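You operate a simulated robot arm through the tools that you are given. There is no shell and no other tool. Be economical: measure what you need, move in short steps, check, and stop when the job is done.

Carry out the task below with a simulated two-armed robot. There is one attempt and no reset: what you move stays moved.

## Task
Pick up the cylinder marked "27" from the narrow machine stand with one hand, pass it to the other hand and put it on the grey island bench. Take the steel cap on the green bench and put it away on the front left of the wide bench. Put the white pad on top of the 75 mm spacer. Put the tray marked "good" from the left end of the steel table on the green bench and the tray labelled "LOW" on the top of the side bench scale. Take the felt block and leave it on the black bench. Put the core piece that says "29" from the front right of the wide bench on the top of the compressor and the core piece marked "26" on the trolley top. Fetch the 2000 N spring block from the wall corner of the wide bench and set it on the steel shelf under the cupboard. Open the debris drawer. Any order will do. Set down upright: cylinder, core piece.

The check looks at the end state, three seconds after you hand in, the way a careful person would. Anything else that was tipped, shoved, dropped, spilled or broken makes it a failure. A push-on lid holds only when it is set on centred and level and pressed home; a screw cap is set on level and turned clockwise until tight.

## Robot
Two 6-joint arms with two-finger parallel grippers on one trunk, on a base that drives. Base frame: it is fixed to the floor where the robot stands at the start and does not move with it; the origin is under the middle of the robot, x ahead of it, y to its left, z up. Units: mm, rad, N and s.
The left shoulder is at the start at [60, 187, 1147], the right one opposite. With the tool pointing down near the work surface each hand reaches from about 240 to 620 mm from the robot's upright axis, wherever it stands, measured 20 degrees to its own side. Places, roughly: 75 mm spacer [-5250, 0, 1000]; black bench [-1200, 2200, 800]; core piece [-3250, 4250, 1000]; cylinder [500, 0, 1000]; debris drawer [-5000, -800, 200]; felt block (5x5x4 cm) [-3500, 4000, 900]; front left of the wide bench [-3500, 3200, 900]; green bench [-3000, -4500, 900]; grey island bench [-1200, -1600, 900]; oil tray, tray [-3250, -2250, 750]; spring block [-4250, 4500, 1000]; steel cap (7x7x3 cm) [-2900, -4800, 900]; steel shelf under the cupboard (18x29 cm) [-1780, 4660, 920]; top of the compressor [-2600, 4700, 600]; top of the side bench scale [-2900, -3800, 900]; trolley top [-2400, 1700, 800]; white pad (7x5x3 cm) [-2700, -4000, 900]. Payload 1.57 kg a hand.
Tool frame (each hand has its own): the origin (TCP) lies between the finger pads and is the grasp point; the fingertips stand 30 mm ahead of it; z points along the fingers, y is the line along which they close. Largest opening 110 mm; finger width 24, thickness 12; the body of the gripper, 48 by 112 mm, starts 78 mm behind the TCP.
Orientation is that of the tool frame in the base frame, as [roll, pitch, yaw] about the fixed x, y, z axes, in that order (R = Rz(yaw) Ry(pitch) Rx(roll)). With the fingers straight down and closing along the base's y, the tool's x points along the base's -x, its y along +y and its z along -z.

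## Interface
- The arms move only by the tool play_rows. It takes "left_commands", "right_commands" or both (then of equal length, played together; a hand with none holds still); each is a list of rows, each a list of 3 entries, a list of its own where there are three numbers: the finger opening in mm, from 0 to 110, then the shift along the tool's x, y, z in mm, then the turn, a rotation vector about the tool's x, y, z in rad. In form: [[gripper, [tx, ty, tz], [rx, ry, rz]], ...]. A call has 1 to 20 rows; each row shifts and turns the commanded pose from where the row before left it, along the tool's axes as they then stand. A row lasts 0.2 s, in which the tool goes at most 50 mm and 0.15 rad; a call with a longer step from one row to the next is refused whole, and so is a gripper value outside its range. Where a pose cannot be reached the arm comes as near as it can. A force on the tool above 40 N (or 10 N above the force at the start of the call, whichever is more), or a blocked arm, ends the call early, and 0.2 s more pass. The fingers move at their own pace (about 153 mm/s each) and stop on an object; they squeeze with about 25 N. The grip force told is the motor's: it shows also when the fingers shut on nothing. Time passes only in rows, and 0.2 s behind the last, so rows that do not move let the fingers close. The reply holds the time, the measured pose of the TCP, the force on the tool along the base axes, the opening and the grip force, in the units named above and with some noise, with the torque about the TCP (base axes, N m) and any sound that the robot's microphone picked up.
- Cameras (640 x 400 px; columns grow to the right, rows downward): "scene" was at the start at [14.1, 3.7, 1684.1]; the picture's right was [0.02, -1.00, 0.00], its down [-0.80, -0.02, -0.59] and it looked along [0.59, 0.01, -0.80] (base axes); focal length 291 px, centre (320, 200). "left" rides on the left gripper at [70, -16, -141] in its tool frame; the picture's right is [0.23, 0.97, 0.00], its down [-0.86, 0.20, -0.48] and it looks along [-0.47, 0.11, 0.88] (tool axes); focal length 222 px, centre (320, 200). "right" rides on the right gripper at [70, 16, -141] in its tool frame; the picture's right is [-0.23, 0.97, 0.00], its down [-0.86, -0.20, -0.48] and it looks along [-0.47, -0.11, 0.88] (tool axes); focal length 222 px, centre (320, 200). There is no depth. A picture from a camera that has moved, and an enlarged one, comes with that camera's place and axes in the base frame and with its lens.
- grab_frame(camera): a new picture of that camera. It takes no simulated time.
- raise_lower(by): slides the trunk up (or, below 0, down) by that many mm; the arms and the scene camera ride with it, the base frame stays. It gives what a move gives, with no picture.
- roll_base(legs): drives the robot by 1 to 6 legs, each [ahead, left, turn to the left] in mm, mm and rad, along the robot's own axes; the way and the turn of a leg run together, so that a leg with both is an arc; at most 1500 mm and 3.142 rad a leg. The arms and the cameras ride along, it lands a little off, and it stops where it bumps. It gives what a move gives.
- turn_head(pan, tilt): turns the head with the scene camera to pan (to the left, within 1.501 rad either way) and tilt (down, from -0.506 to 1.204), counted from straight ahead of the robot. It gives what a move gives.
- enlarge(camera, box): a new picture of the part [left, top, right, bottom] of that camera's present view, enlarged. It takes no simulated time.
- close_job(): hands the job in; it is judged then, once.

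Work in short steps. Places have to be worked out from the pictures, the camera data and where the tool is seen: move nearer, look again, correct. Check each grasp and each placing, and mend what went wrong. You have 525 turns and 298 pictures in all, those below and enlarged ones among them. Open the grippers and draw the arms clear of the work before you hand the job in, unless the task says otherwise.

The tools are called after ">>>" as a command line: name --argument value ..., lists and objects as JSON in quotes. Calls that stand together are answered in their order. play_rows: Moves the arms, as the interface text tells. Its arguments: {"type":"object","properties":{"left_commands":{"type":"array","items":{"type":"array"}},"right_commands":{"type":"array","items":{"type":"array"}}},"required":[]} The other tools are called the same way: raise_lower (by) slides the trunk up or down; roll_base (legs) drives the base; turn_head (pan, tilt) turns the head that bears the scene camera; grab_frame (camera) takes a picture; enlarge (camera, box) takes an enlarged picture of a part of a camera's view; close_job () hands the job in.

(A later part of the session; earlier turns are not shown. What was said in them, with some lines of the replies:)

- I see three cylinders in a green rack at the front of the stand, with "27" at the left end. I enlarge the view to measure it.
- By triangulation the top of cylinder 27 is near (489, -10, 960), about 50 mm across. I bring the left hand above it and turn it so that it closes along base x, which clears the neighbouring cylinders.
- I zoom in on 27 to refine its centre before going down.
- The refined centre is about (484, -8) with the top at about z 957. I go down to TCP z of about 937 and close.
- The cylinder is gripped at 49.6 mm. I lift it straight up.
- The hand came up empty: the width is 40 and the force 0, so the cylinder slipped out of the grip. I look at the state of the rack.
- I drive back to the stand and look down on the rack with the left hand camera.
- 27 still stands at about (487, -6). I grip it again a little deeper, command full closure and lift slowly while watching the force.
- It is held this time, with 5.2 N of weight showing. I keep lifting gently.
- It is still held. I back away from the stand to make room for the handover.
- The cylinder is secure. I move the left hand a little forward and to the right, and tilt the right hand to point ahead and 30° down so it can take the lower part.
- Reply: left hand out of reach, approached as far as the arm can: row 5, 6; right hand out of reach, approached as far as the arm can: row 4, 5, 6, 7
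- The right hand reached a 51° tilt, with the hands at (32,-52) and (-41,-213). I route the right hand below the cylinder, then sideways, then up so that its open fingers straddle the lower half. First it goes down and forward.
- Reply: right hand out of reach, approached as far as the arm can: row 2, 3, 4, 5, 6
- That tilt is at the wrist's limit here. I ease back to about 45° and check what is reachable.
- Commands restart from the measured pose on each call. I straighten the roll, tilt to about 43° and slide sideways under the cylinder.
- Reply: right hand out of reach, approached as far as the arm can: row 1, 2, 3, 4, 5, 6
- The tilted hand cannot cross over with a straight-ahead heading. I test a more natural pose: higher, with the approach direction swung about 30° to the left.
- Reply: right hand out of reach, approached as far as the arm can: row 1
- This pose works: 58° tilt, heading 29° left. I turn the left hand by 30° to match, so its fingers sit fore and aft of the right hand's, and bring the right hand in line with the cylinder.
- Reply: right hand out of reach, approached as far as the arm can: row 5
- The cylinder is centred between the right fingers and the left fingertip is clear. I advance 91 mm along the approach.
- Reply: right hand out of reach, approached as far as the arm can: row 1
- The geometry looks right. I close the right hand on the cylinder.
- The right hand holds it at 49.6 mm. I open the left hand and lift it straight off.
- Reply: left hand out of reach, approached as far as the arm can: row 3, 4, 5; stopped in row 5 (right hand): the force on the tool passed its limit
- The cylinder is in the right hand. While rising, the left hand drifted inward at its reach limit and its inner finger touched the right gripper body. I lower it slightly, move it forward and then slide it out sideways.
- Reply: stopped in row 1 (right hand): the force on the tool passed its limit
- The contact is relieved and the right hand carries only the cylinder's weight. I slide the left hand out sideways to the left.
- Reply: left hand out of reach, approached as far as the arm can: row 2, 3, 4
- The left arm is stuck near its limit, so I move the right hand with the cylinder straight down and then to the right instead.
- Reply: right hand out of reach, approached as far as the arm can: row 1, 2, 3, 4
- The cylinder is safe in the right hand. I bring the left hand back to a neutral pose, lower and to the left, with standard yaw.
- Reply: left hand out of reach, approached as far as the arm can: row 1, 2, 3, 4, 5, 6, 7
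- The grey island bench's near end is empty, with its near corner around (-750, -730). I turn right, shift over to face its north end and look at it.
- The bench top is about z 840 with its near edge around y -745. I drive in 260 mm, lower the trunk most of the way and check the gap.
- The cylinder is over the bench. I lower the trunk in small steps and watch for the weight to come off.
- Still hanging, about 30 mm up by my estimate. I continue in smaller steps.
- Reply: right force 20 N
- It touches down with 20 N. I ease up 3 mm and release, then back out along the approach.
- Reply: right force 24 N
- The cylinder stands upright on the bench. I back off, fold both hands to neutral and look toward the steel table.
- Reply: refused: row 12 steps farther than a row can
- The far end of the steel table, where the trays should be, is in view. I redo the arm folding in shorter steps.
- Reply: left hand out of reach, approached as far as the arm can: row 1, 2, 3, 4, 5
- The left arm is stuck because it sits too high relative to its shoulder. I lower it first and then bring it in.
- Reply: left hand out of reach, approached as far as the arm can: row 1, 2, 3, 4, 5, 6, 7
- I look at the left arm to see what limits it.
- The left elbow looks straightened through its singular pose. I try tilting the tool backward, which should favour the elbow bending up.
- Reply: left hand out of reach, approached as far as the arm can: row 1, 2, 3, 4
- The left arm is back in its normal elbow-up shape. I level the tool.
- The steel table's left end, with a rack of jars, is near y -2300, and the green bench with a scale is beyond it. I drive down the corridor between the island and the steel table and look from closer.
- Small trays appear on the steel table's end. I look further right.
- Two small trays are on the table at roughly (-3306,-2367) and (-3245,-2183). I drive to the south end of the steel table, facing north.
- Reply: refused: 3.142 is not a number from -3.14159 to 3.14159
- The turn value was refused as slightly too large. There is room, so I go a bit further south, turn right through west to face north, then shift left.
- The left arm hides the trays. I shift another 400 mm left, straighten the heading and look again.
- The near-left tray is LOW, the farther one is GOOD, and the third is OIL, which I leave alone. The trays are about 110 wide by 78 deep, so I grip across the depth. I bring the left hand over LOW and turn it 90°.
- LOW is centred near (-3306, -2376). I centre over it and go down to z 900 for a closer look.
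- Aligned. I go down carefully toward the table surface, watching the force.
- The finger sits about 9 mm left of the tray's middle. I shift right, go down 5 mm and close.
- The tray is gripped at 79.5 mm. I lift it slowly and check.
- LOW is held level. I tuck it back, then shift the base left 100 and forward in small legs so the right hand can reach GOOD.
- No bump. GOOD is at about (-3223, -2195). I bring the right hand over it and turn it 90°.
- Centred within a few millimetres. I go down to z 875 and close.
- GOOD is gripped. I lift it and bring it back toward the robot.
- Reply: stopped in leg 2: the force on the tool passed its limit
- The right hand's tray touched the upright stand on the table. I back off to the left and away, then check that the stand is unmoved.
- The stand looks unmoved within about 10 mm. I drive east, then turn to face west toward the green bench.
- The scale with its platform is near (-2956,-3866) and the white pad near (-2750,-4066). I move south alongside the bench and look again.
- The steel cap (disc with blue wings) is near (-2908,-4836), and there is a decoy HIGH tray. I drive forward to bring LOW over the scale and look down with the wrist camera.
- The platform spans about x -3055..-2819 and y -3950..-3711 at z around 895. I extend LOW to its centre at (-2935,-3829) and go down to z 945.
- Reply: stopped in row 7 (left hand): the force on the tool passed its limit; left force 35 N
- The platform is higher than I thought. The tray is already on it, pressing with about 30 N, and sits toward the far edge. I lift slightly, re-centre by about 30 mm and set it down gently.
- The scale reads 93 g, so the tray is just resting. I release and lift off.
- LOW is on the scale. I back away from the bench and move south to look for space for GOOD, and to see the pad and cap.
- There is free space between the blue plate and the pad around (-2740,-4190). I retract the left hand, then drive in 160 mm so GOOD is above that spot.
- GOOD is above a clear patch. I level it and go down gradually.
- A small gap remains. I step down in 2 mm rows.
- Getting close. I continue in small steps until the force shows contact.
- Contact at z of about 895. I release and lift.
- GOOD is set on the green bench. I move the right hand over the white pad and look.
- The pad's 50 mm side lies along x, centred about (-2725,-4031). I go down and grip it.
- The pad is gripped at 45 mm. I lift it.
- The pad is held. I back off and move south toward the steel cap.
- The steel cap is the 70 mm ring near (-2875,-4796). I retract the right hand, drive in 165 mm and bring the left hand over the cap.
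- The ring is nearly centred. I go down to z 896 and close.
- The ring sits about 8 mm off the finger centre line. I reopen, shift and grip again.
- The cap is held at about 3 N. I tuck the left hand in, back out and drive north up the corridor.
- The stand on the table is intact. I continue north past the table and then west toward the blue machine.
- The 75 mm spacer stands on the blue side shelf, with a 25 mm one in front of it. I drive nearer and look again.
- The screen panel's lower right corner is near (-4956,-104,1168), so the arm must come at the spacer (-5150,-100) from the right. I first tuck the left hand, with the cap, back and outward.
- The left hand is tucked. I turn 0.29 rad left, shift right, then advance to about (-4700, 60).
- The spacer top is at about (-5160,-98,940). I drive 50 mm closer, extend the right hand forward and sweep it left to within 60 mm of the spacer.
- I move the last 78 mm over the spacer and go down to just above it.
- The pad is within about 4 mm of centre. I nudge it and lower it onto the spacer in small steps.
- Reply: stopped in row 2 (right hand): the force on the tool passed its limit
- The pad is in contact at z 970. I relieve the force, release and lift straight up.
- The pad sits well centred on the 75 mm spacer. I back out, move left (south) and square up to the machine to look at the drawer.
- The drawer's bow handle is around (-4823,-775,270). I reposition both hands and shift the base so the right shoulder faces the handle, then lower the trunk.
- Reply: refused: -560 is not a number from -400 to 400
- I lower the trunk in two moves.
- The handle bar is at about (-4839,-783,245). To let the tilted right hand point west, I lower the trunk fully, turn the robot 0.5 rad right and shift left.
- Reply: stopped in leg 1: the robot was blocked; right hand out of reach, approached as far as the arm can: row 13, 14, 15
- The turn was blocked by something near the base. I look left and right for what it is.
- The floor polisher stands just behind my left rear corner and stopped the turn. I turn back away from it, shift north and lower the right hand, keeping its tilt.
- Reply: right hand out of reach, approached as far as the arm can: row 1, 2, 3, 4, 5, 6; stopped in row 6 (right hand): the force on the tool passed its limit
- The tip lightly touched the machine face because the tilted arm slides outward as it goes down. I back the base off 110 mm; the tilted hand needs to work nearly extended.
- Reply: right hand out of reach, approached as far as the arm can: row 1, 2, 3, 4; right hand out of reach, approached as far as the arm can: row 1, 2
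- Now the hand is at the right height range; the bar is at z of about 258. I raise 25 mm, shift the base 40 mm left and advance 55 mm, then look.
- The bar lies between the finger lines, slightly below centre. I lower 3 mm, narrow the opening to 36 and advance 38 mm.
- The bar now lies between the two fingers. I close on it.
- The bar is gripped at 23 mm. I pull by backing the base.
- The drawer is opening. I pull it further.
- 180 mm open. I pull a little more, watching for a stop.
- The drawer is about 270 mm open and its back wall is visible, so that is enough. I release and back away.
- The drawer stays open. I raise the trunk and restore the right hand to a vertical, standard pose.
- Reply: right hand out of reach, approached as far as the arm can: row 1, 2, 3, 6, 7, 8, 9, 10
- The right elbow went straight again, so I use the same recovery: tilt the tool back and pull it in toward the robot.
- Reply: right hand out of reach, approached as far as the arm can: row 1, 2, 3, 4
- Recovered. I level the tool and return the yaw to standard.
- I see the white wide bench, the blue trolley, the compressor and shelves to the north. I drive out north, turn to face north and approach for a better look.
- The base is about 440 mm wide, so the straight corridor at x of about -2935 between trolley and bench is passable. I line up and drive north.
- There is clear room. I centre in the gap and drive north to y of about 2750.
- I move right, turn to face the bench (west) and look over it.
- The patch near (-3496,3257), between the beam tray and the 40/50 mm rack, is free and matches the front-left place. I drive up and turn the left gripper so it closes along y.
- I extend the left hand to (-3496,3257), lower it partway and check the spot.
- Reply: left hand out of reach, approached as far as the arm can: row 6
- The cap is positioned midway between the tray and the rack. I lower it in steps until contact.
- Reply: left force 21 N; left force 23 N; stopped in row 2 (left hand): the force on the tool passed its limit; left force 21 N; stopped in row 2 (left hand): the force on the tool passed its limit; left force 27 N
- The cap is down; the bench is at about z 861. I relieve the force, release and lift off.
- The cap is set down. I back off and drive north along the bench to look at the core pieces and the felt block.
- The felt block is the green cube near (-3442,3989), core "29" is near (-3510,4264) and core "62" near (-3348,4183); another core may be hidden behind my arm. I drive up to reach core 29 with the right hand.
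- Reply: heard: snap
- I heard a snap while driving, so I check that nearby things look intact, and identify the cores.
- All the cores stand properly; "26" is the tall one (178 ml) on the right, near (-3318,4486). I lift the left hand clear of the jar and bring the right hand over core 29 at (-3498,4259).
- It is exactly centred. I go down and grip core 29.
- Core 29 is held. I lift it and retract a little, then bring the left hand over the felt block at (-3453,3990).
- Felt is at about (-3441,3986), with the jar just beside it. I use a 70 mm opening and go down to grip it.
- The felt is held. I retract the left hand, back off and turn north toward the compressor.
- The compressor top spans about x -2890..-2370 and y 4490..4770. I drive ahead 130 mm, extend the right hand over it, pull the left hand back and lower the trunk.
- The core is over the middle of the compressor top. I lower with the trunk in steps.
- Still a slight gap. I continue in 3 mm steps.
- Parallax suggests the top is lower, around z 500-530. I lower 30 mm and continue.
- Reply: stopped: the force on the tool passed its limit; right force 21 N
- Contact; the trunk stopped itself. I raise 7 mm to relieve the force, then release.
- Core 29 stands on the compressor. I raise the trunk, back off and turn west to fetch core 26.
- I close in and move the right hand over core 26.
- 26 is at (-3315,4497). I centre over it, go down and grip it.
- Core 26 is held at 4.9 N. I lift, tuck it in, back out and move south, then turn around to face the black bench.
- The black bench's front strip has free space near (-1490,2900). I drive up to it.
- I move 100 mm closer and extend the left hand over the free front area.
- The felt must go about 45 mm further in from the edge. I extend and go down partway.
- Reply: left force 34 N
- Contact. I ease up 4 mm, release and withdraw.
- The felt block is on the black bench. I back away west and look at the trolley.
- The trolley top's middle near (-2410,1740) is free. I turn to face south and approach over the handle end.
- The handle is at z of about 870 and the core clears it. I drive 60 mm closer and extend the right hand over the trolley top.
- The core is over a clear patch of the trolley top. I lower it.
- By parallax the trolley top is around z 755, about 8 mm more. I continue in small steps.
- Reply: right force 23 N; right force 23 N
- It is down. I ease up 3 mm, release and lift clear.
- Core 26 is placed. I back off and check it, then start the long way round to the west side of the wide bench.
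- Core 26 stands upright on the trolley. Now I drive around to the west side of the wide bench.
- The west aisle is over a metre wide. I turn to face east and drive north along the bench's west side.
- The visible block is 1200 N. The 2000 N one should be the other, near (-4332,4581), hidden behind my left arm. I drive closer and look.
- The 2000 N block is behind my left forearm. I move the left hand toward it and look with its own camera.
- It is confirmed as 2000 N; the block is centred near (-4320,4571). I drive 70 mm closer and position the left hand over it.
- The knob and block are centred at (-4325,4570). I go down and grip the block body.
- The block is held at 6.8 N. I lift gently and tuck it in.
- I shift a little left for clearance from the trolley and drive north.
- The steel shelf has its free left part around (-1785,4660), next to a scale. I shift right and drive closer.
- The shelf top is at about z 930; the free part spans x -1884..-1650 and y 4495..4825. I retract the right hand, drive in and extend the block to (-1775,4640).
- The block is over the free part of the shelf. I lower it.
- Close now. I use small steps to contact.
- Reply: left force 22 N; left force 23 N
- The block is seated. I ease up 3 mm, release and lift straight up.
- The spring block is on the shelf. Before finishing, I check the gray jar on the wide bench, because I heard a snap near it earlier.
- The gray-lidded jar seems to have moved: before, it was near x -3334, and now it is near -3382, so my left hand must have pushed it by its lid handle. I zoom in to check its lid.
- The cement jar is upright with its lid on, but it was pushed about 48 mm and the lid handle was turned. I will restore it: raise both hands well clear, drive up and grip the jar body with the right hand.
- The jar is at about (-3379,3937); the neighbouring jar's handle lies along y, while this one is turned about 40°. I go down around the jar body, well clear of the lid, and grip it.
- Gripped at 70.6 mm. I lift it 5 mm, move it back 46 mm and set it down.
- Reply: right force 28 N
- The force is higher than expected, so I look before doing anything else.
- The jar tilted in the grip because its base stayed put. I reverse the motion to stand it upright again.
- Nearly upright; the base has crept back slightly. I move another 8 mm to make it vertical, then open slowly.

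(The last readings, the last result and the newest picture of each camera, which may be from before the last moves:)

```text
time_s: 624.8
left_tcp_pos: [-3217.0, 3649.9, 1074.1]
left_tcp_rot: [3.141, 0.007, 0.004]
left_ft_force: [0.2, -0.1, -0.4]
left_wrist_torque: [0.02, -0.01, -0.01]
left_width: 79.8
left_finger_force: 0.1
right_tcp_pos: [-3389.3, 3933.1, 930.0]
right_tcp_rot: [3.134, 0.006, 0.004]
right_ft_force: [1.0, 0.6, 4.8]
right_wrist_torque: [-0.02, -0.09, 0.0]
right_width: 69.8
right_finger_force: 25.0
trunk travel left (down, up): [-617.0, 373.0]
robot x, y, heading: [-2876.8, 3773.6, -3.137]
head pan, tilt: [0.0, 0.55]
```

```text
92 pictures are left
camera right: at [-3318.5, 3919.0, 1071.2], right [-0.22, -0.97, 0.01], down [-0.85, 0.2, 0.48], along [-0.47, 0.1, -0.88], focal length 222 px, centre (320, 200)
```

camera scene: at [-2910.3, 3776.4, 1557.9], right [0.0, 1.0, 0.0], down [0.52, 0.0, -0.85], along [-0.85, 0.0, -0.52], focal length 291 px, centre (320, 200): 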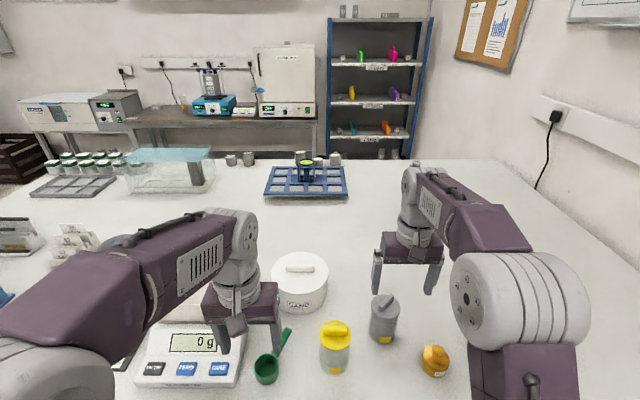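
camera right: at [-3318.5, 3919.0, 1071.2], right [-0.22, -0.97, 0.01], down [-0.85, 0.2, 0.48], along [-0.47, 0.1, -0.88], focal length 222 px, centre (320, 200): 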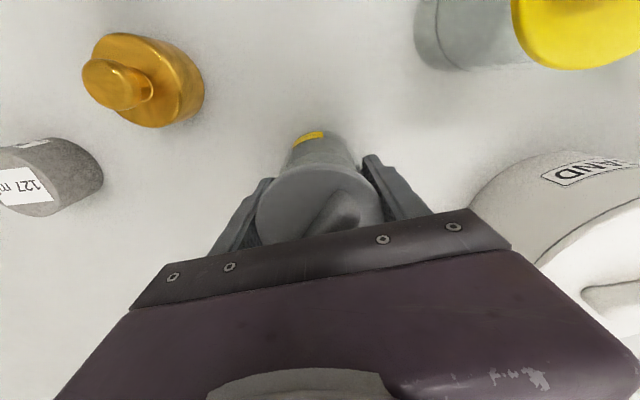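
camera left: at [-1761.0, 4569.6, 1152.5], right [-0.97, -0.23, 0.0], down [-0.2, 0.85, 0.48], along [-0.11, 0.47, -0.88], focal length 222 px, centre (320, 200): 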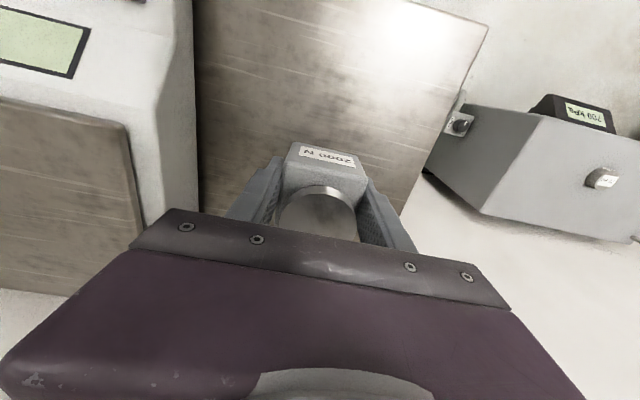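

Now upright. I open slowly and lift away.

>>> play_rows --right_commands '[[72, [0, 0, 0], [0, 0, 0]], [75, [0, 0, 0], [0, 0, 0]], [82, [0, 0, 0], [0, 0, 0]], [106, [0, 0, 0], [0, 0, 0]], [106, [0, 0, 0], [0, 0, 0]], [106, [0, 0, -30], [0, 0, 0]], [106, [0, 0, -40], [0, 0, 0]], [106, [0, 0, -40], [0, 0, 0]], [106, [0, 0, -35], [0, 0, 0]]]'

>>> grab_frame --camera "right"

>>> enlarge --camera "scene" --box '[320, 230, 460, 370]'

```text
time_s: 626.8
left_tcp_pos: [-3218.5, 3649.6, 1073.4]
left_tcp_rot: [3.141, 0.007, 0.004]
left_ft_force: [-0.3, -0.5, 0.1]
left_wrist_torque: [0.01, 0.01, 0.01]
left_width: 79.9
left_finger_force: 0.0
right_tcp_pos: [-3387.5, 3931.8, 1074.1]
right_tcp_rot: [3.134, 0.006, 0.004]
right_ft_force: [0.0, 0.5, -0.1]
right_wrist_torque: [0.0, 0.01, 0.02]
right_width: 106.3
right_finger_force: 0.1
trunk travel left (down, up): [-617.0, 373.0]
robot x, y, heading: [-2880.1, 3771.8, -3.139]
head pan, tilt: [0.0, 0.55]
```

```text
91 pictures are left
camera right: at [-3317.5, 3917.8, 1215.9], right [-0.22, -0.97, 0.01], down [-0.85, 0.2, 0.48], along [-0.47, 0.1, -0.88], focal length 222 px, centre (320, 200)
```

right: 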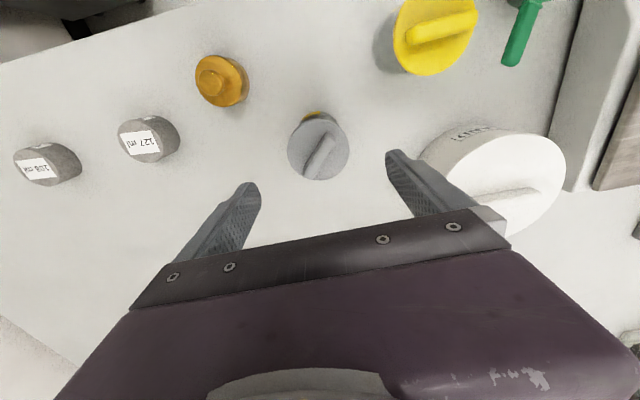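

```text
2.86 times, centred on (390, 300) of scene
camera zoom: at [-2907.9, 3776.0, 1558.0], right [0.0, 1.0, 0.0], down [0.52, 0.0, -0.85], along [-0.85, 0.0, -0.52], focal length 832 px, centre (120, -86)
```

zoom: 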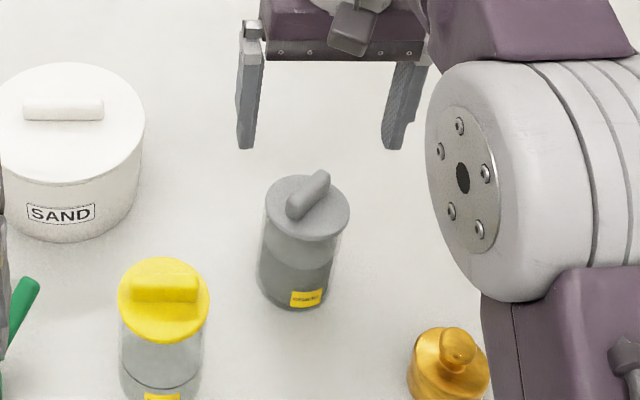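

Upright with the lid on, now at about (-3386,3934). I push it back from behind with closed fingers, tool tilted slightly so only the fingertips touch low on the jar. First I position behind it.

>>> play_rows --right_commands '[[0, [-33, -2, 0], [0, 0, 0]], [0, [-33, -2, 0], [0, 0, 0]], [0, [0, 0, 0], [0, 0.1, 0]], [0, [0, 0, 0], [0, 0.1, 0]], [0, [-8, 0, 39], [0, 0, 0]], [0, [-8, 0, 39], [0, 0, 0]]]'

>>> enlarge --camera "scene" --box '[320, 210, 460, 350]'

```text
time_s: 628.0
left_tcp_pos: [-3215.3, 3649.5, 1073.4]
left_tcp_rot: [3.141, 0.007, 0.003]
left_ft_force: [-0.2, -0.1, 0.0]
left_wrist_torque: [-0.01, 0.02, -0.02]
left_width: 80.1
left_finger_force: 0.0
right_tcp_pos: [-3396.3, 3941.1, 1020.7]
right_tcp_rot: [3.136, -0.177, 0.005]
right_ft_force: [3.3, 0.1, 16.4]
right_wrist_torque: [-0.03, 0.0, 0.05]
right_width: 0.0
right_finger_force: 21.6
right hand out of reach, approached as far as the arm can: row 2, 3, 4
trunk travel left (down, up): [-617.0, 373.0]
robot x, y, heading: [-2878.3, 3773.0, -3.139]
head pan, tilt: [0.0, 0.55]
stopped in row 6 (right hand): the force on the tool passed its limit (the readings are from after the stop); the commanded pose is now the measured one
```

```text
2.86 times, centred on (390, 280) of scene
camera zoom: at [-2904.5, 3775.6, 1558.1], right [0.0, 1.0, 0.0], down [0.52, 0.0, -0.85], along [-0.85, 0.0, -0.52], focal length 832 px, centre (120, -29)
```

zoom: 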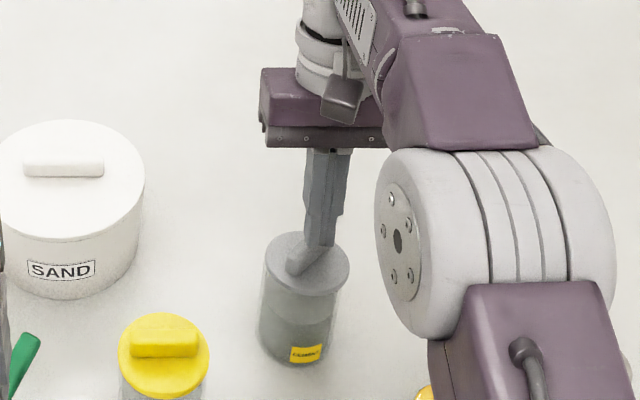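

The hand could not reach far enough and pressed down on the lid handle instead, which at least presses the lid home. I raise it at once and drive 50 mm closer.

>>> play_rows --right_commands '[[0, [6, 0, -30], [0, 0, 0]], [0, [8, 0, -40], [0, 0, 0]]]'

>>> roll_base --legs '[[50, 0, 0]]'

>>> play_rows --right_commands '[[0, [0, 0, 0], [0, -0.09, 0]], [0, [0, 0, 0], [0, -0.09, 0]], [0, [-15, 3, 0], [0, 0, 0]]]'

>>> enlarge --camera "scene" --box '[320, 230, 460, 370]'

>>> grab_frame --camera "right"

```text
time_s: 628.6
left_tcp_pos: [-3218.0, 3649.2, 1073.5]
left_tcp_rot: [-3.14, 0.007, 0.003]
left_ft_force: [0.4, -0.4, -0.2]
left_wrist_torque: [0.01, 0.01, -0.01]
left_width: 80.1
left_finger_force: 0.0
right_tcp_pos: [-3383.0, 3943.2, 1082.5]
right_tcp_rot: [3.137, -0.176, 0.006]
right_ft_force: [-0.2, -0.4, -0.2]
right_wrist_torque: [0.02, 0.02, 0.01]
right_width: 0.1
right_finger_force: 21.6
right hand out of reach, approached as far as the arm can: row 2
trunk travel left (down, up): [-617.0, 373.0]
robot x, y, heading: [-2877.8, 3774.6, -3.136]
head pan, tilt: [0.0, 0.55]
```

```text
time_s: 629.5
left_tcp_pos: [-3266.3, 3649.9, 1074.3]
left_tcp_rot: [-3.141, 0.008, 0.003]
left_ft_force: [-0.2, -0.1, -0.2]
left_wrist_torque: [-0.01, -0.02, 0.0]
left_width: 80.2
left_finger_force: 0.1
right_tcp_pos: [-3432.6, 3942.0, 1082.2]
right_tcp_rot: [3.135, -0.175, 0.006]
right_ft_force: [0.3, 0.4, 0.2]
right_wrist_torque: [0.0, -0.03, -0.03]
right_width: 0.0
right_finger_force: 20.9
trunk travel left (down, up): [-617.0, 373.0]
robot x, y, heading: [-2923.7, 3774.3, -3.134]
head pan, tilt: [0.0, 0.55]
```

```text
time_s: 630.3
left_tcp_pos: [-3270.4, 3648.7, 1072.0]
left_tcp_rot: [-3.14, 0.004, 0.002]
left_ft_force: [0.4, -0.4, -0.4]
left_wrist_torque: [0.01, -0.04, 0.05]
left_width: 79.8
left_finger_force: 0.0
right_tcp_pos: [-3450.8, 3941.4, 1081.6]
right_tcp_rot: [3.135, 0.002, 0.002]
right_ft_force: [0.4, 0.5, 0.1]
right_wrist_torque: [0.01, 0.0, 0.02]
right_width: 0.0
right_finger_force: 21.6
trunk travel left (down, up): [-617.0, 373.0]
robot x, y, heading: [-2927.6, 3773.7, -3.143]
head pan, tilt: [0.0, 0.55]
```

```text
2.86 times, centred on (390, 300) of scene
camera zoom: at [-2960.5, 3776.3, 1557.9], right [0.0, 1.0, 0.0], down [0.52, 0.0, -0.85], along [-0.85, 0.0, -0.52], focal length 832 px, centre (120, -86)
```

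zoom: 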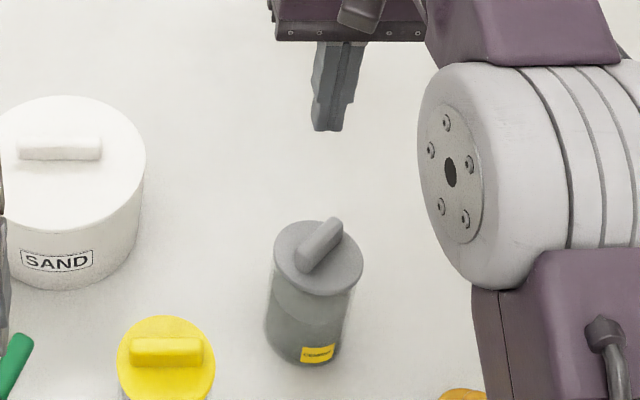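

```text
87 pictures are left
camera right: at [-3381.0, 3926.2, 1223.8], right [-0.22, -0.97, 0.01], down [-0.85, 0.2, 0.48], along [-0.47, 0.1, -0.88], focal length 222 px, centre (320, 200)
```

right: 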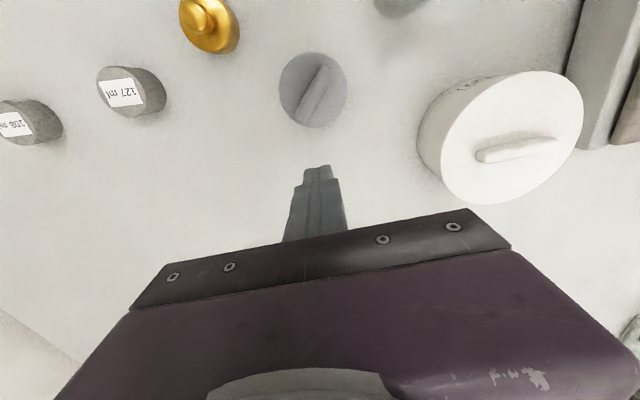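

Jar and lid are fine. I go down vertically behind it, then tilt slightly for a low push.

>>> play_rows --right_commands '[[0, [-9, 7, 30], [0, 0, 0]], [0, [0, 0, 40], [0, 0, 0]], [0, [0, 0, 40], [0, 0, 0]], [0, [0, 0, 40], [0, 0, 0]], [0, [0, 0, 28], [0, 0, 0]], [0, [0, 0, 0], [0, 0.1, 0]], [0, [0, 0, 0], [0, 0.1, 0]]]'

>>> grab_frame --camera "right"

```text
time_s: 631.9
left_tcp_pos: [-3269.1, 3649.5, 1073.1]
left_tcp_rot: [3.141, 0.005, 0.001]
left_ft_force: [0.9, -0.4, -0.3]
left_wrist_torque: [0.01, -0.01, -0.01]
left_width: 80.1
left_finger_force: 0.0
right_tcp_pos: [-3458.5, 3932.6, 905.0]
right_tcp_rot: [3.134, -0.198, 0.006]
right_ft_force: [0.0, 0.7, -0.1]
right_wrist_torque: [-0.01, 0.02, 0.02]
right_width: 0.0
right_finger_force: 21.4
trunk travel left (down, up): [-617.0, 373.0]
robot x, y, heading: [-2925.6, 3776.5, -3.144]
head pan, tilt: [0.0, 0.55]
```

```text
86 pictures are left
camera right: at [-3418.1, 3917.7, 1056.5], right [-0.22, -0.97, -0.04], down [-0.93, 0.2, 0.3], along [-0.28, 0.1, -0.95], focal length 222 px, centre (320, 200)
```

right: 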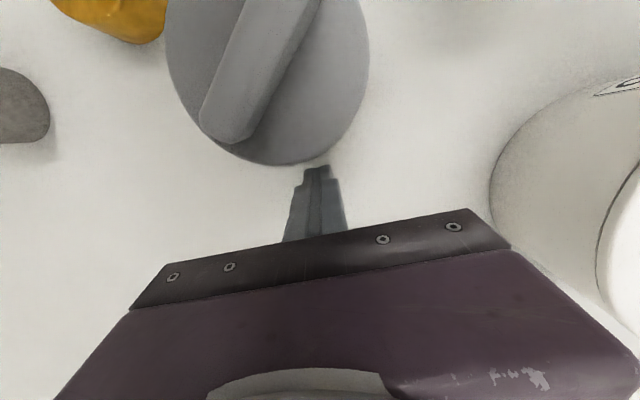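

Aligned behind the jar. I push gently toward +x.

>>> play_rows --right_commands '[[0, [5.9, 0, 1.2], [0, 0, 0]], [0, [5.9, 0, 1.2], [0, 0, 0]], [0, [5.9, 0, 1.2], [0, 0, 0]], [0, [5.9, 0, 1.2], [0, 0, 0]], [0, [5.9, 0, 1.2], [0, 0, 0]], [0, [5.9, 0, 1.2], [0, 0, 0]], [0, [5.9, 0, 1.2], [0, 0, 0]]]'

>>> enlarge --camera "scene" --box '[320, 230, 460, 370]'

```text
time_s: 633.5
left_tcp_pos: [-3268.2, 3649.1, 1074.0]
left_tcp_rot: [3.141, 0.006, 0.001]
left_ft_force: [-0.6, -0.2, 0.1]
left_wrist_torque: [-0.02, -0.05, 0.0]
left_width: 79.8
left_finger_force: 0.0
right_tcp_pos: [-3415.7, 3932.4, 903.2]
right_tcp_rot: [3.135, -0.198, 0.005]
right_ft_force: [-0.9, -0.3, 0.8]
right_wrist_torque: [-0.03, 0.05, 0.02]
right_width: 0.0
right_finger_force: 21.1
trunk travel left (down, up): [-617.0, 373.0]
robot x, y, heading: [-2925.5, 3772.1, -3.136]
head pan, tilt: [0.0, 0.55]
```

```text
2.86 times, centred on (390, 300) of scene
camera zoom: at [-2957.8, 3776.2, 1558.0], right [0.0, 1.0, 0.0], down [0.52, 0.0, -0.85], along [-0.85, 0.0, -0.52], focal length 832 px, centre (120, -86)
```

zoom: 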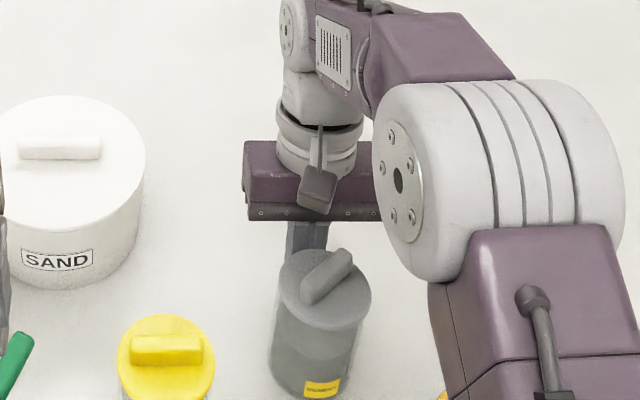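

The jar slides upright, now at x of about -3362. I push 27 mm more.

>>> play_rows --right_commands '[[0, [5.3, 0, 1.1], [0, 0, 0]], [0, [5.3, 0, 1.1], [0, 0, 0]], [0, [5.3, 0, 1.1], [0, 0, 0]], [0, [5.3, 0, 1.1], [0, 0, 0]], [0, [5.3, 0, 1.1], [0, 0, 0]], [0, [-10, 0, -2], [0, 0, 0]], [0, [-20, 0, -4], [0, 0, 0]], [0, [-20, 0, -4], [0, 0, 0]]]'

>>> play_rows --right_commands '[[0, [0, 0, 0], [0, -0.1, 0]], [0, [0, 0, 0], [0, -0.1, 0]], [0, [0, 0, -40], [0, 0, 0]], [0, [0, 0, -45], [0, 0, 0]], [0, [0, 0, -45], [0, 0, 0]], [0, [0, 0, -45], [0, 0, 0]]]'

>>> enlarge --camera "scene" --box '[320, 230, 460, 370]'

>>> grab_frame --camera "right"

```text
time_s: 635.3
left_tcp_pos: [-3268.5, 3650.0, 1074.6]
left_tcp_rot: [3.14, 0.006, 0.0]
left_ft_force: [-0.1, -0.2, -0.2]
left_wrist_torque: [-0.02, 0.02, -0.01]
left_width: 80.2
left_finger_force: 0.1
right_tcp_pos: [-3441.2, 3933.0, 903.4]
right_tcp_rot: [3.134, -0.196, 0.006]
right_ft_force: [-1.3, 0.1, 1.4]
right_wrist_torque: [-0.03, -0.01, -0.01]
right_width: 0.2
right_finger_force: 21.0
trunk travel left (down, up): [-617.0, 373.0]
robot x, y, heading: [-2928.0, 3775.2, -3.142]
head pan, tilt: [0.0, 0.55]
```

```text
time_s: 636.7
left_tcp_pos: [-3268.2, 3649.8, 1073.5]
left_tcp_rot: [3.141, 0.006, 0.002]
left_ft_force: [0.0, 0.4, 0.3]
left_wrist_torque: [0.02, 0.04, 0.01]
left_width: 80.0
left_finger_force: 0.0
right_tcp_pos: [-3439.4, 3933.1, 1081.5]
right_tcp_rot: [3.136, 0.002, 0.002]
right_ft_force: [-0.4, 0.1, -0.3]
right_wrist_torque: [0.02, 0.02, -0.03]
right_width: 0.0
right_finger_force: 21.5
trunk travel left (down, up): [-617.0, 373.0]
robot x, y, heading: [-2929.0, 3773.3, -3.137]
head pan, tilt: [0.0, 0.55]
```

```text
2.86 times, centred on (390, 300) of scene
camera zoom: at [-2957.5, 3776.1, 1558.0], right [0.0, 1.0, 0.0], down [0.52, 0.0, -0.85], along [-0.85, 0.0, -0.52], focal length 832 px, centre (120, -86)
```

zoom: 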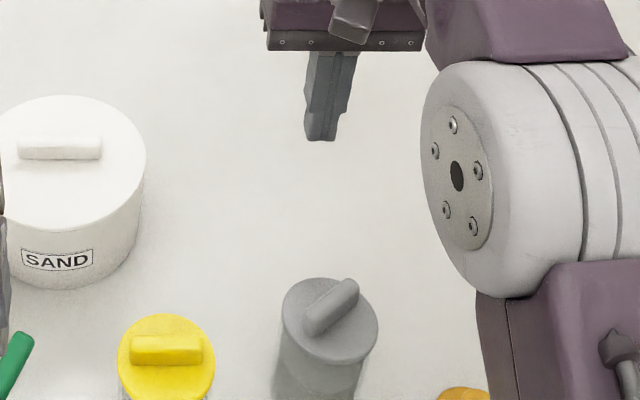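

```text
83 pictures are left
camera right: at [-3370.2, 3918.7, 1223.1], right [-0.22, -0.97, 0.01], down [-0.85, 0.2, 0.48], along [-0.47, 0.1, -0.88], focal length 222 px, centre (320, 200)
```

right: 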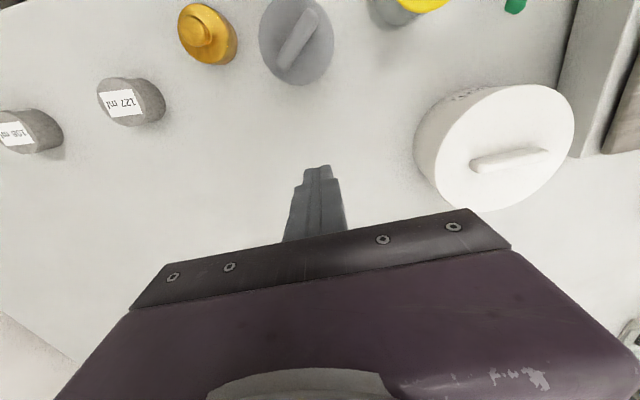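

The jar is back at about (-3338,3937), upright, with its lid on and level. All ten jobs are done, so I open the grippers and draw clear of the bench.

>>> roll_base --legs '[[-420, 0, 0]]'

>>> play_rows --left_commands '[[100, [20, 0, 0], [0, 0, 0]], [100, [20, 0, 0], [0, 0, 0]]]' --right_commands '[[100, [35, 0, 0], [0, 0, 0]], [100, [35, 0, 0], [0, 0, 0]]]'

>>> grab_frame --camera "scene"

```text
time_s: 639.3
left_tcp_pos: [-2856.4, 3651.9, 1072.9]
left_tcp_rot: [-3.142, 0.005, -0.004]
left_ft_force: [-0.1, -0.4, -0.7]
left_wrist_torque: [0.01, 0.0, 0.01]
left_width: 79.9
left_finger_force: 0.1
right_tcp_pos: [-3028.8, 3936.6, 1081.2]
right_tcp_rot: [3.135, 0.002, -0.002]
right_ft_force: [0.0, 0.0, 0.1]
right_wrist_torque: [0.0, 0.0, -0.02]
right_width: 0.2
right_finger_force: 21.1
trunk travel left (down, up): [-617.0, 373.0]
robot x, y, heading: [-2518.1, 3777.7, 3.131]
head pan, tilt: [0.0, 0.55]
```

```text
time_s: 639.9
left_tcp_pos: [-2814.3, 3651.7, 1074.9]
left_tcp_rot: [-3.141, 0.009, -0.004]
left_ft_force: [0.4, -1.2, 0.2]
left_wrist_torque: [-0.02, 0.05, 0.03]
left_width: 99.9
left_finger_force: 0.0
right_tcp_pos: [-2955.9, 3936.4, 1082.0]
right_tcp_rot: [3.134, 0.005, -0.002]
right_ft_force: [0.4, 0.4, 0.1]
right_wrist_torque: [-0.02, 0.04, -0.02]
right_width: 100.2
right_finger_force: 0.1
trunk travel left (down, up): [-617.0, 373.0]
robot x, y, heading: [-2516.7, 3772.7, 3.139]
head pan, tilt: [0.0, 0.55]
```

```text
82 pictures are left
camera scene: at [-2542.9, 3776.3, 1558.0], right [0.0, 1.0, 0.0], down [0.52, 0.0, -0.85], along [-0.85, 0.0, -0.52], focal length 291 px, centre (320, 200)
```

scene: 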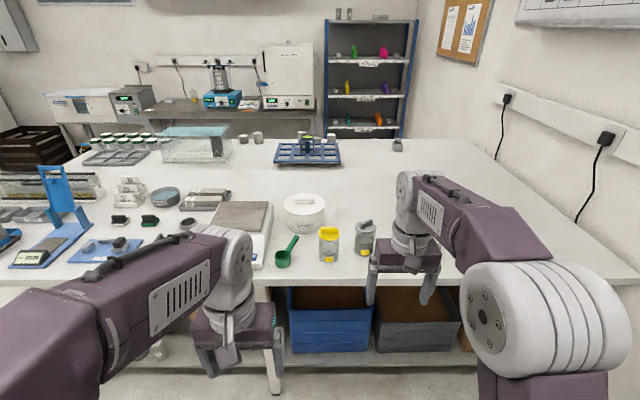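

Everything on the bench stands in order, the cap is in place and the arms are clear. I hand the job in.

>>> close_job

```text
The job is handed in.
```

I carried out all ten jobs and handed in, but three things were bumped along the way.

- **Cement jar on the wide bench:** my left hand pushed it about 48 mm. While moving it back it tilted once, and I pressed on its lid handle by accident. It now stands upright close to its old spot with the lid on, but the handle is still turned about 40°.
- **Floor polisher:** the base bumped it once while I was positioning for the drawer. I could not tell whether it moved.
- **Stand on the steel table:** I touched it with the "good" tray. It looked unmoved to within about 10 mm.
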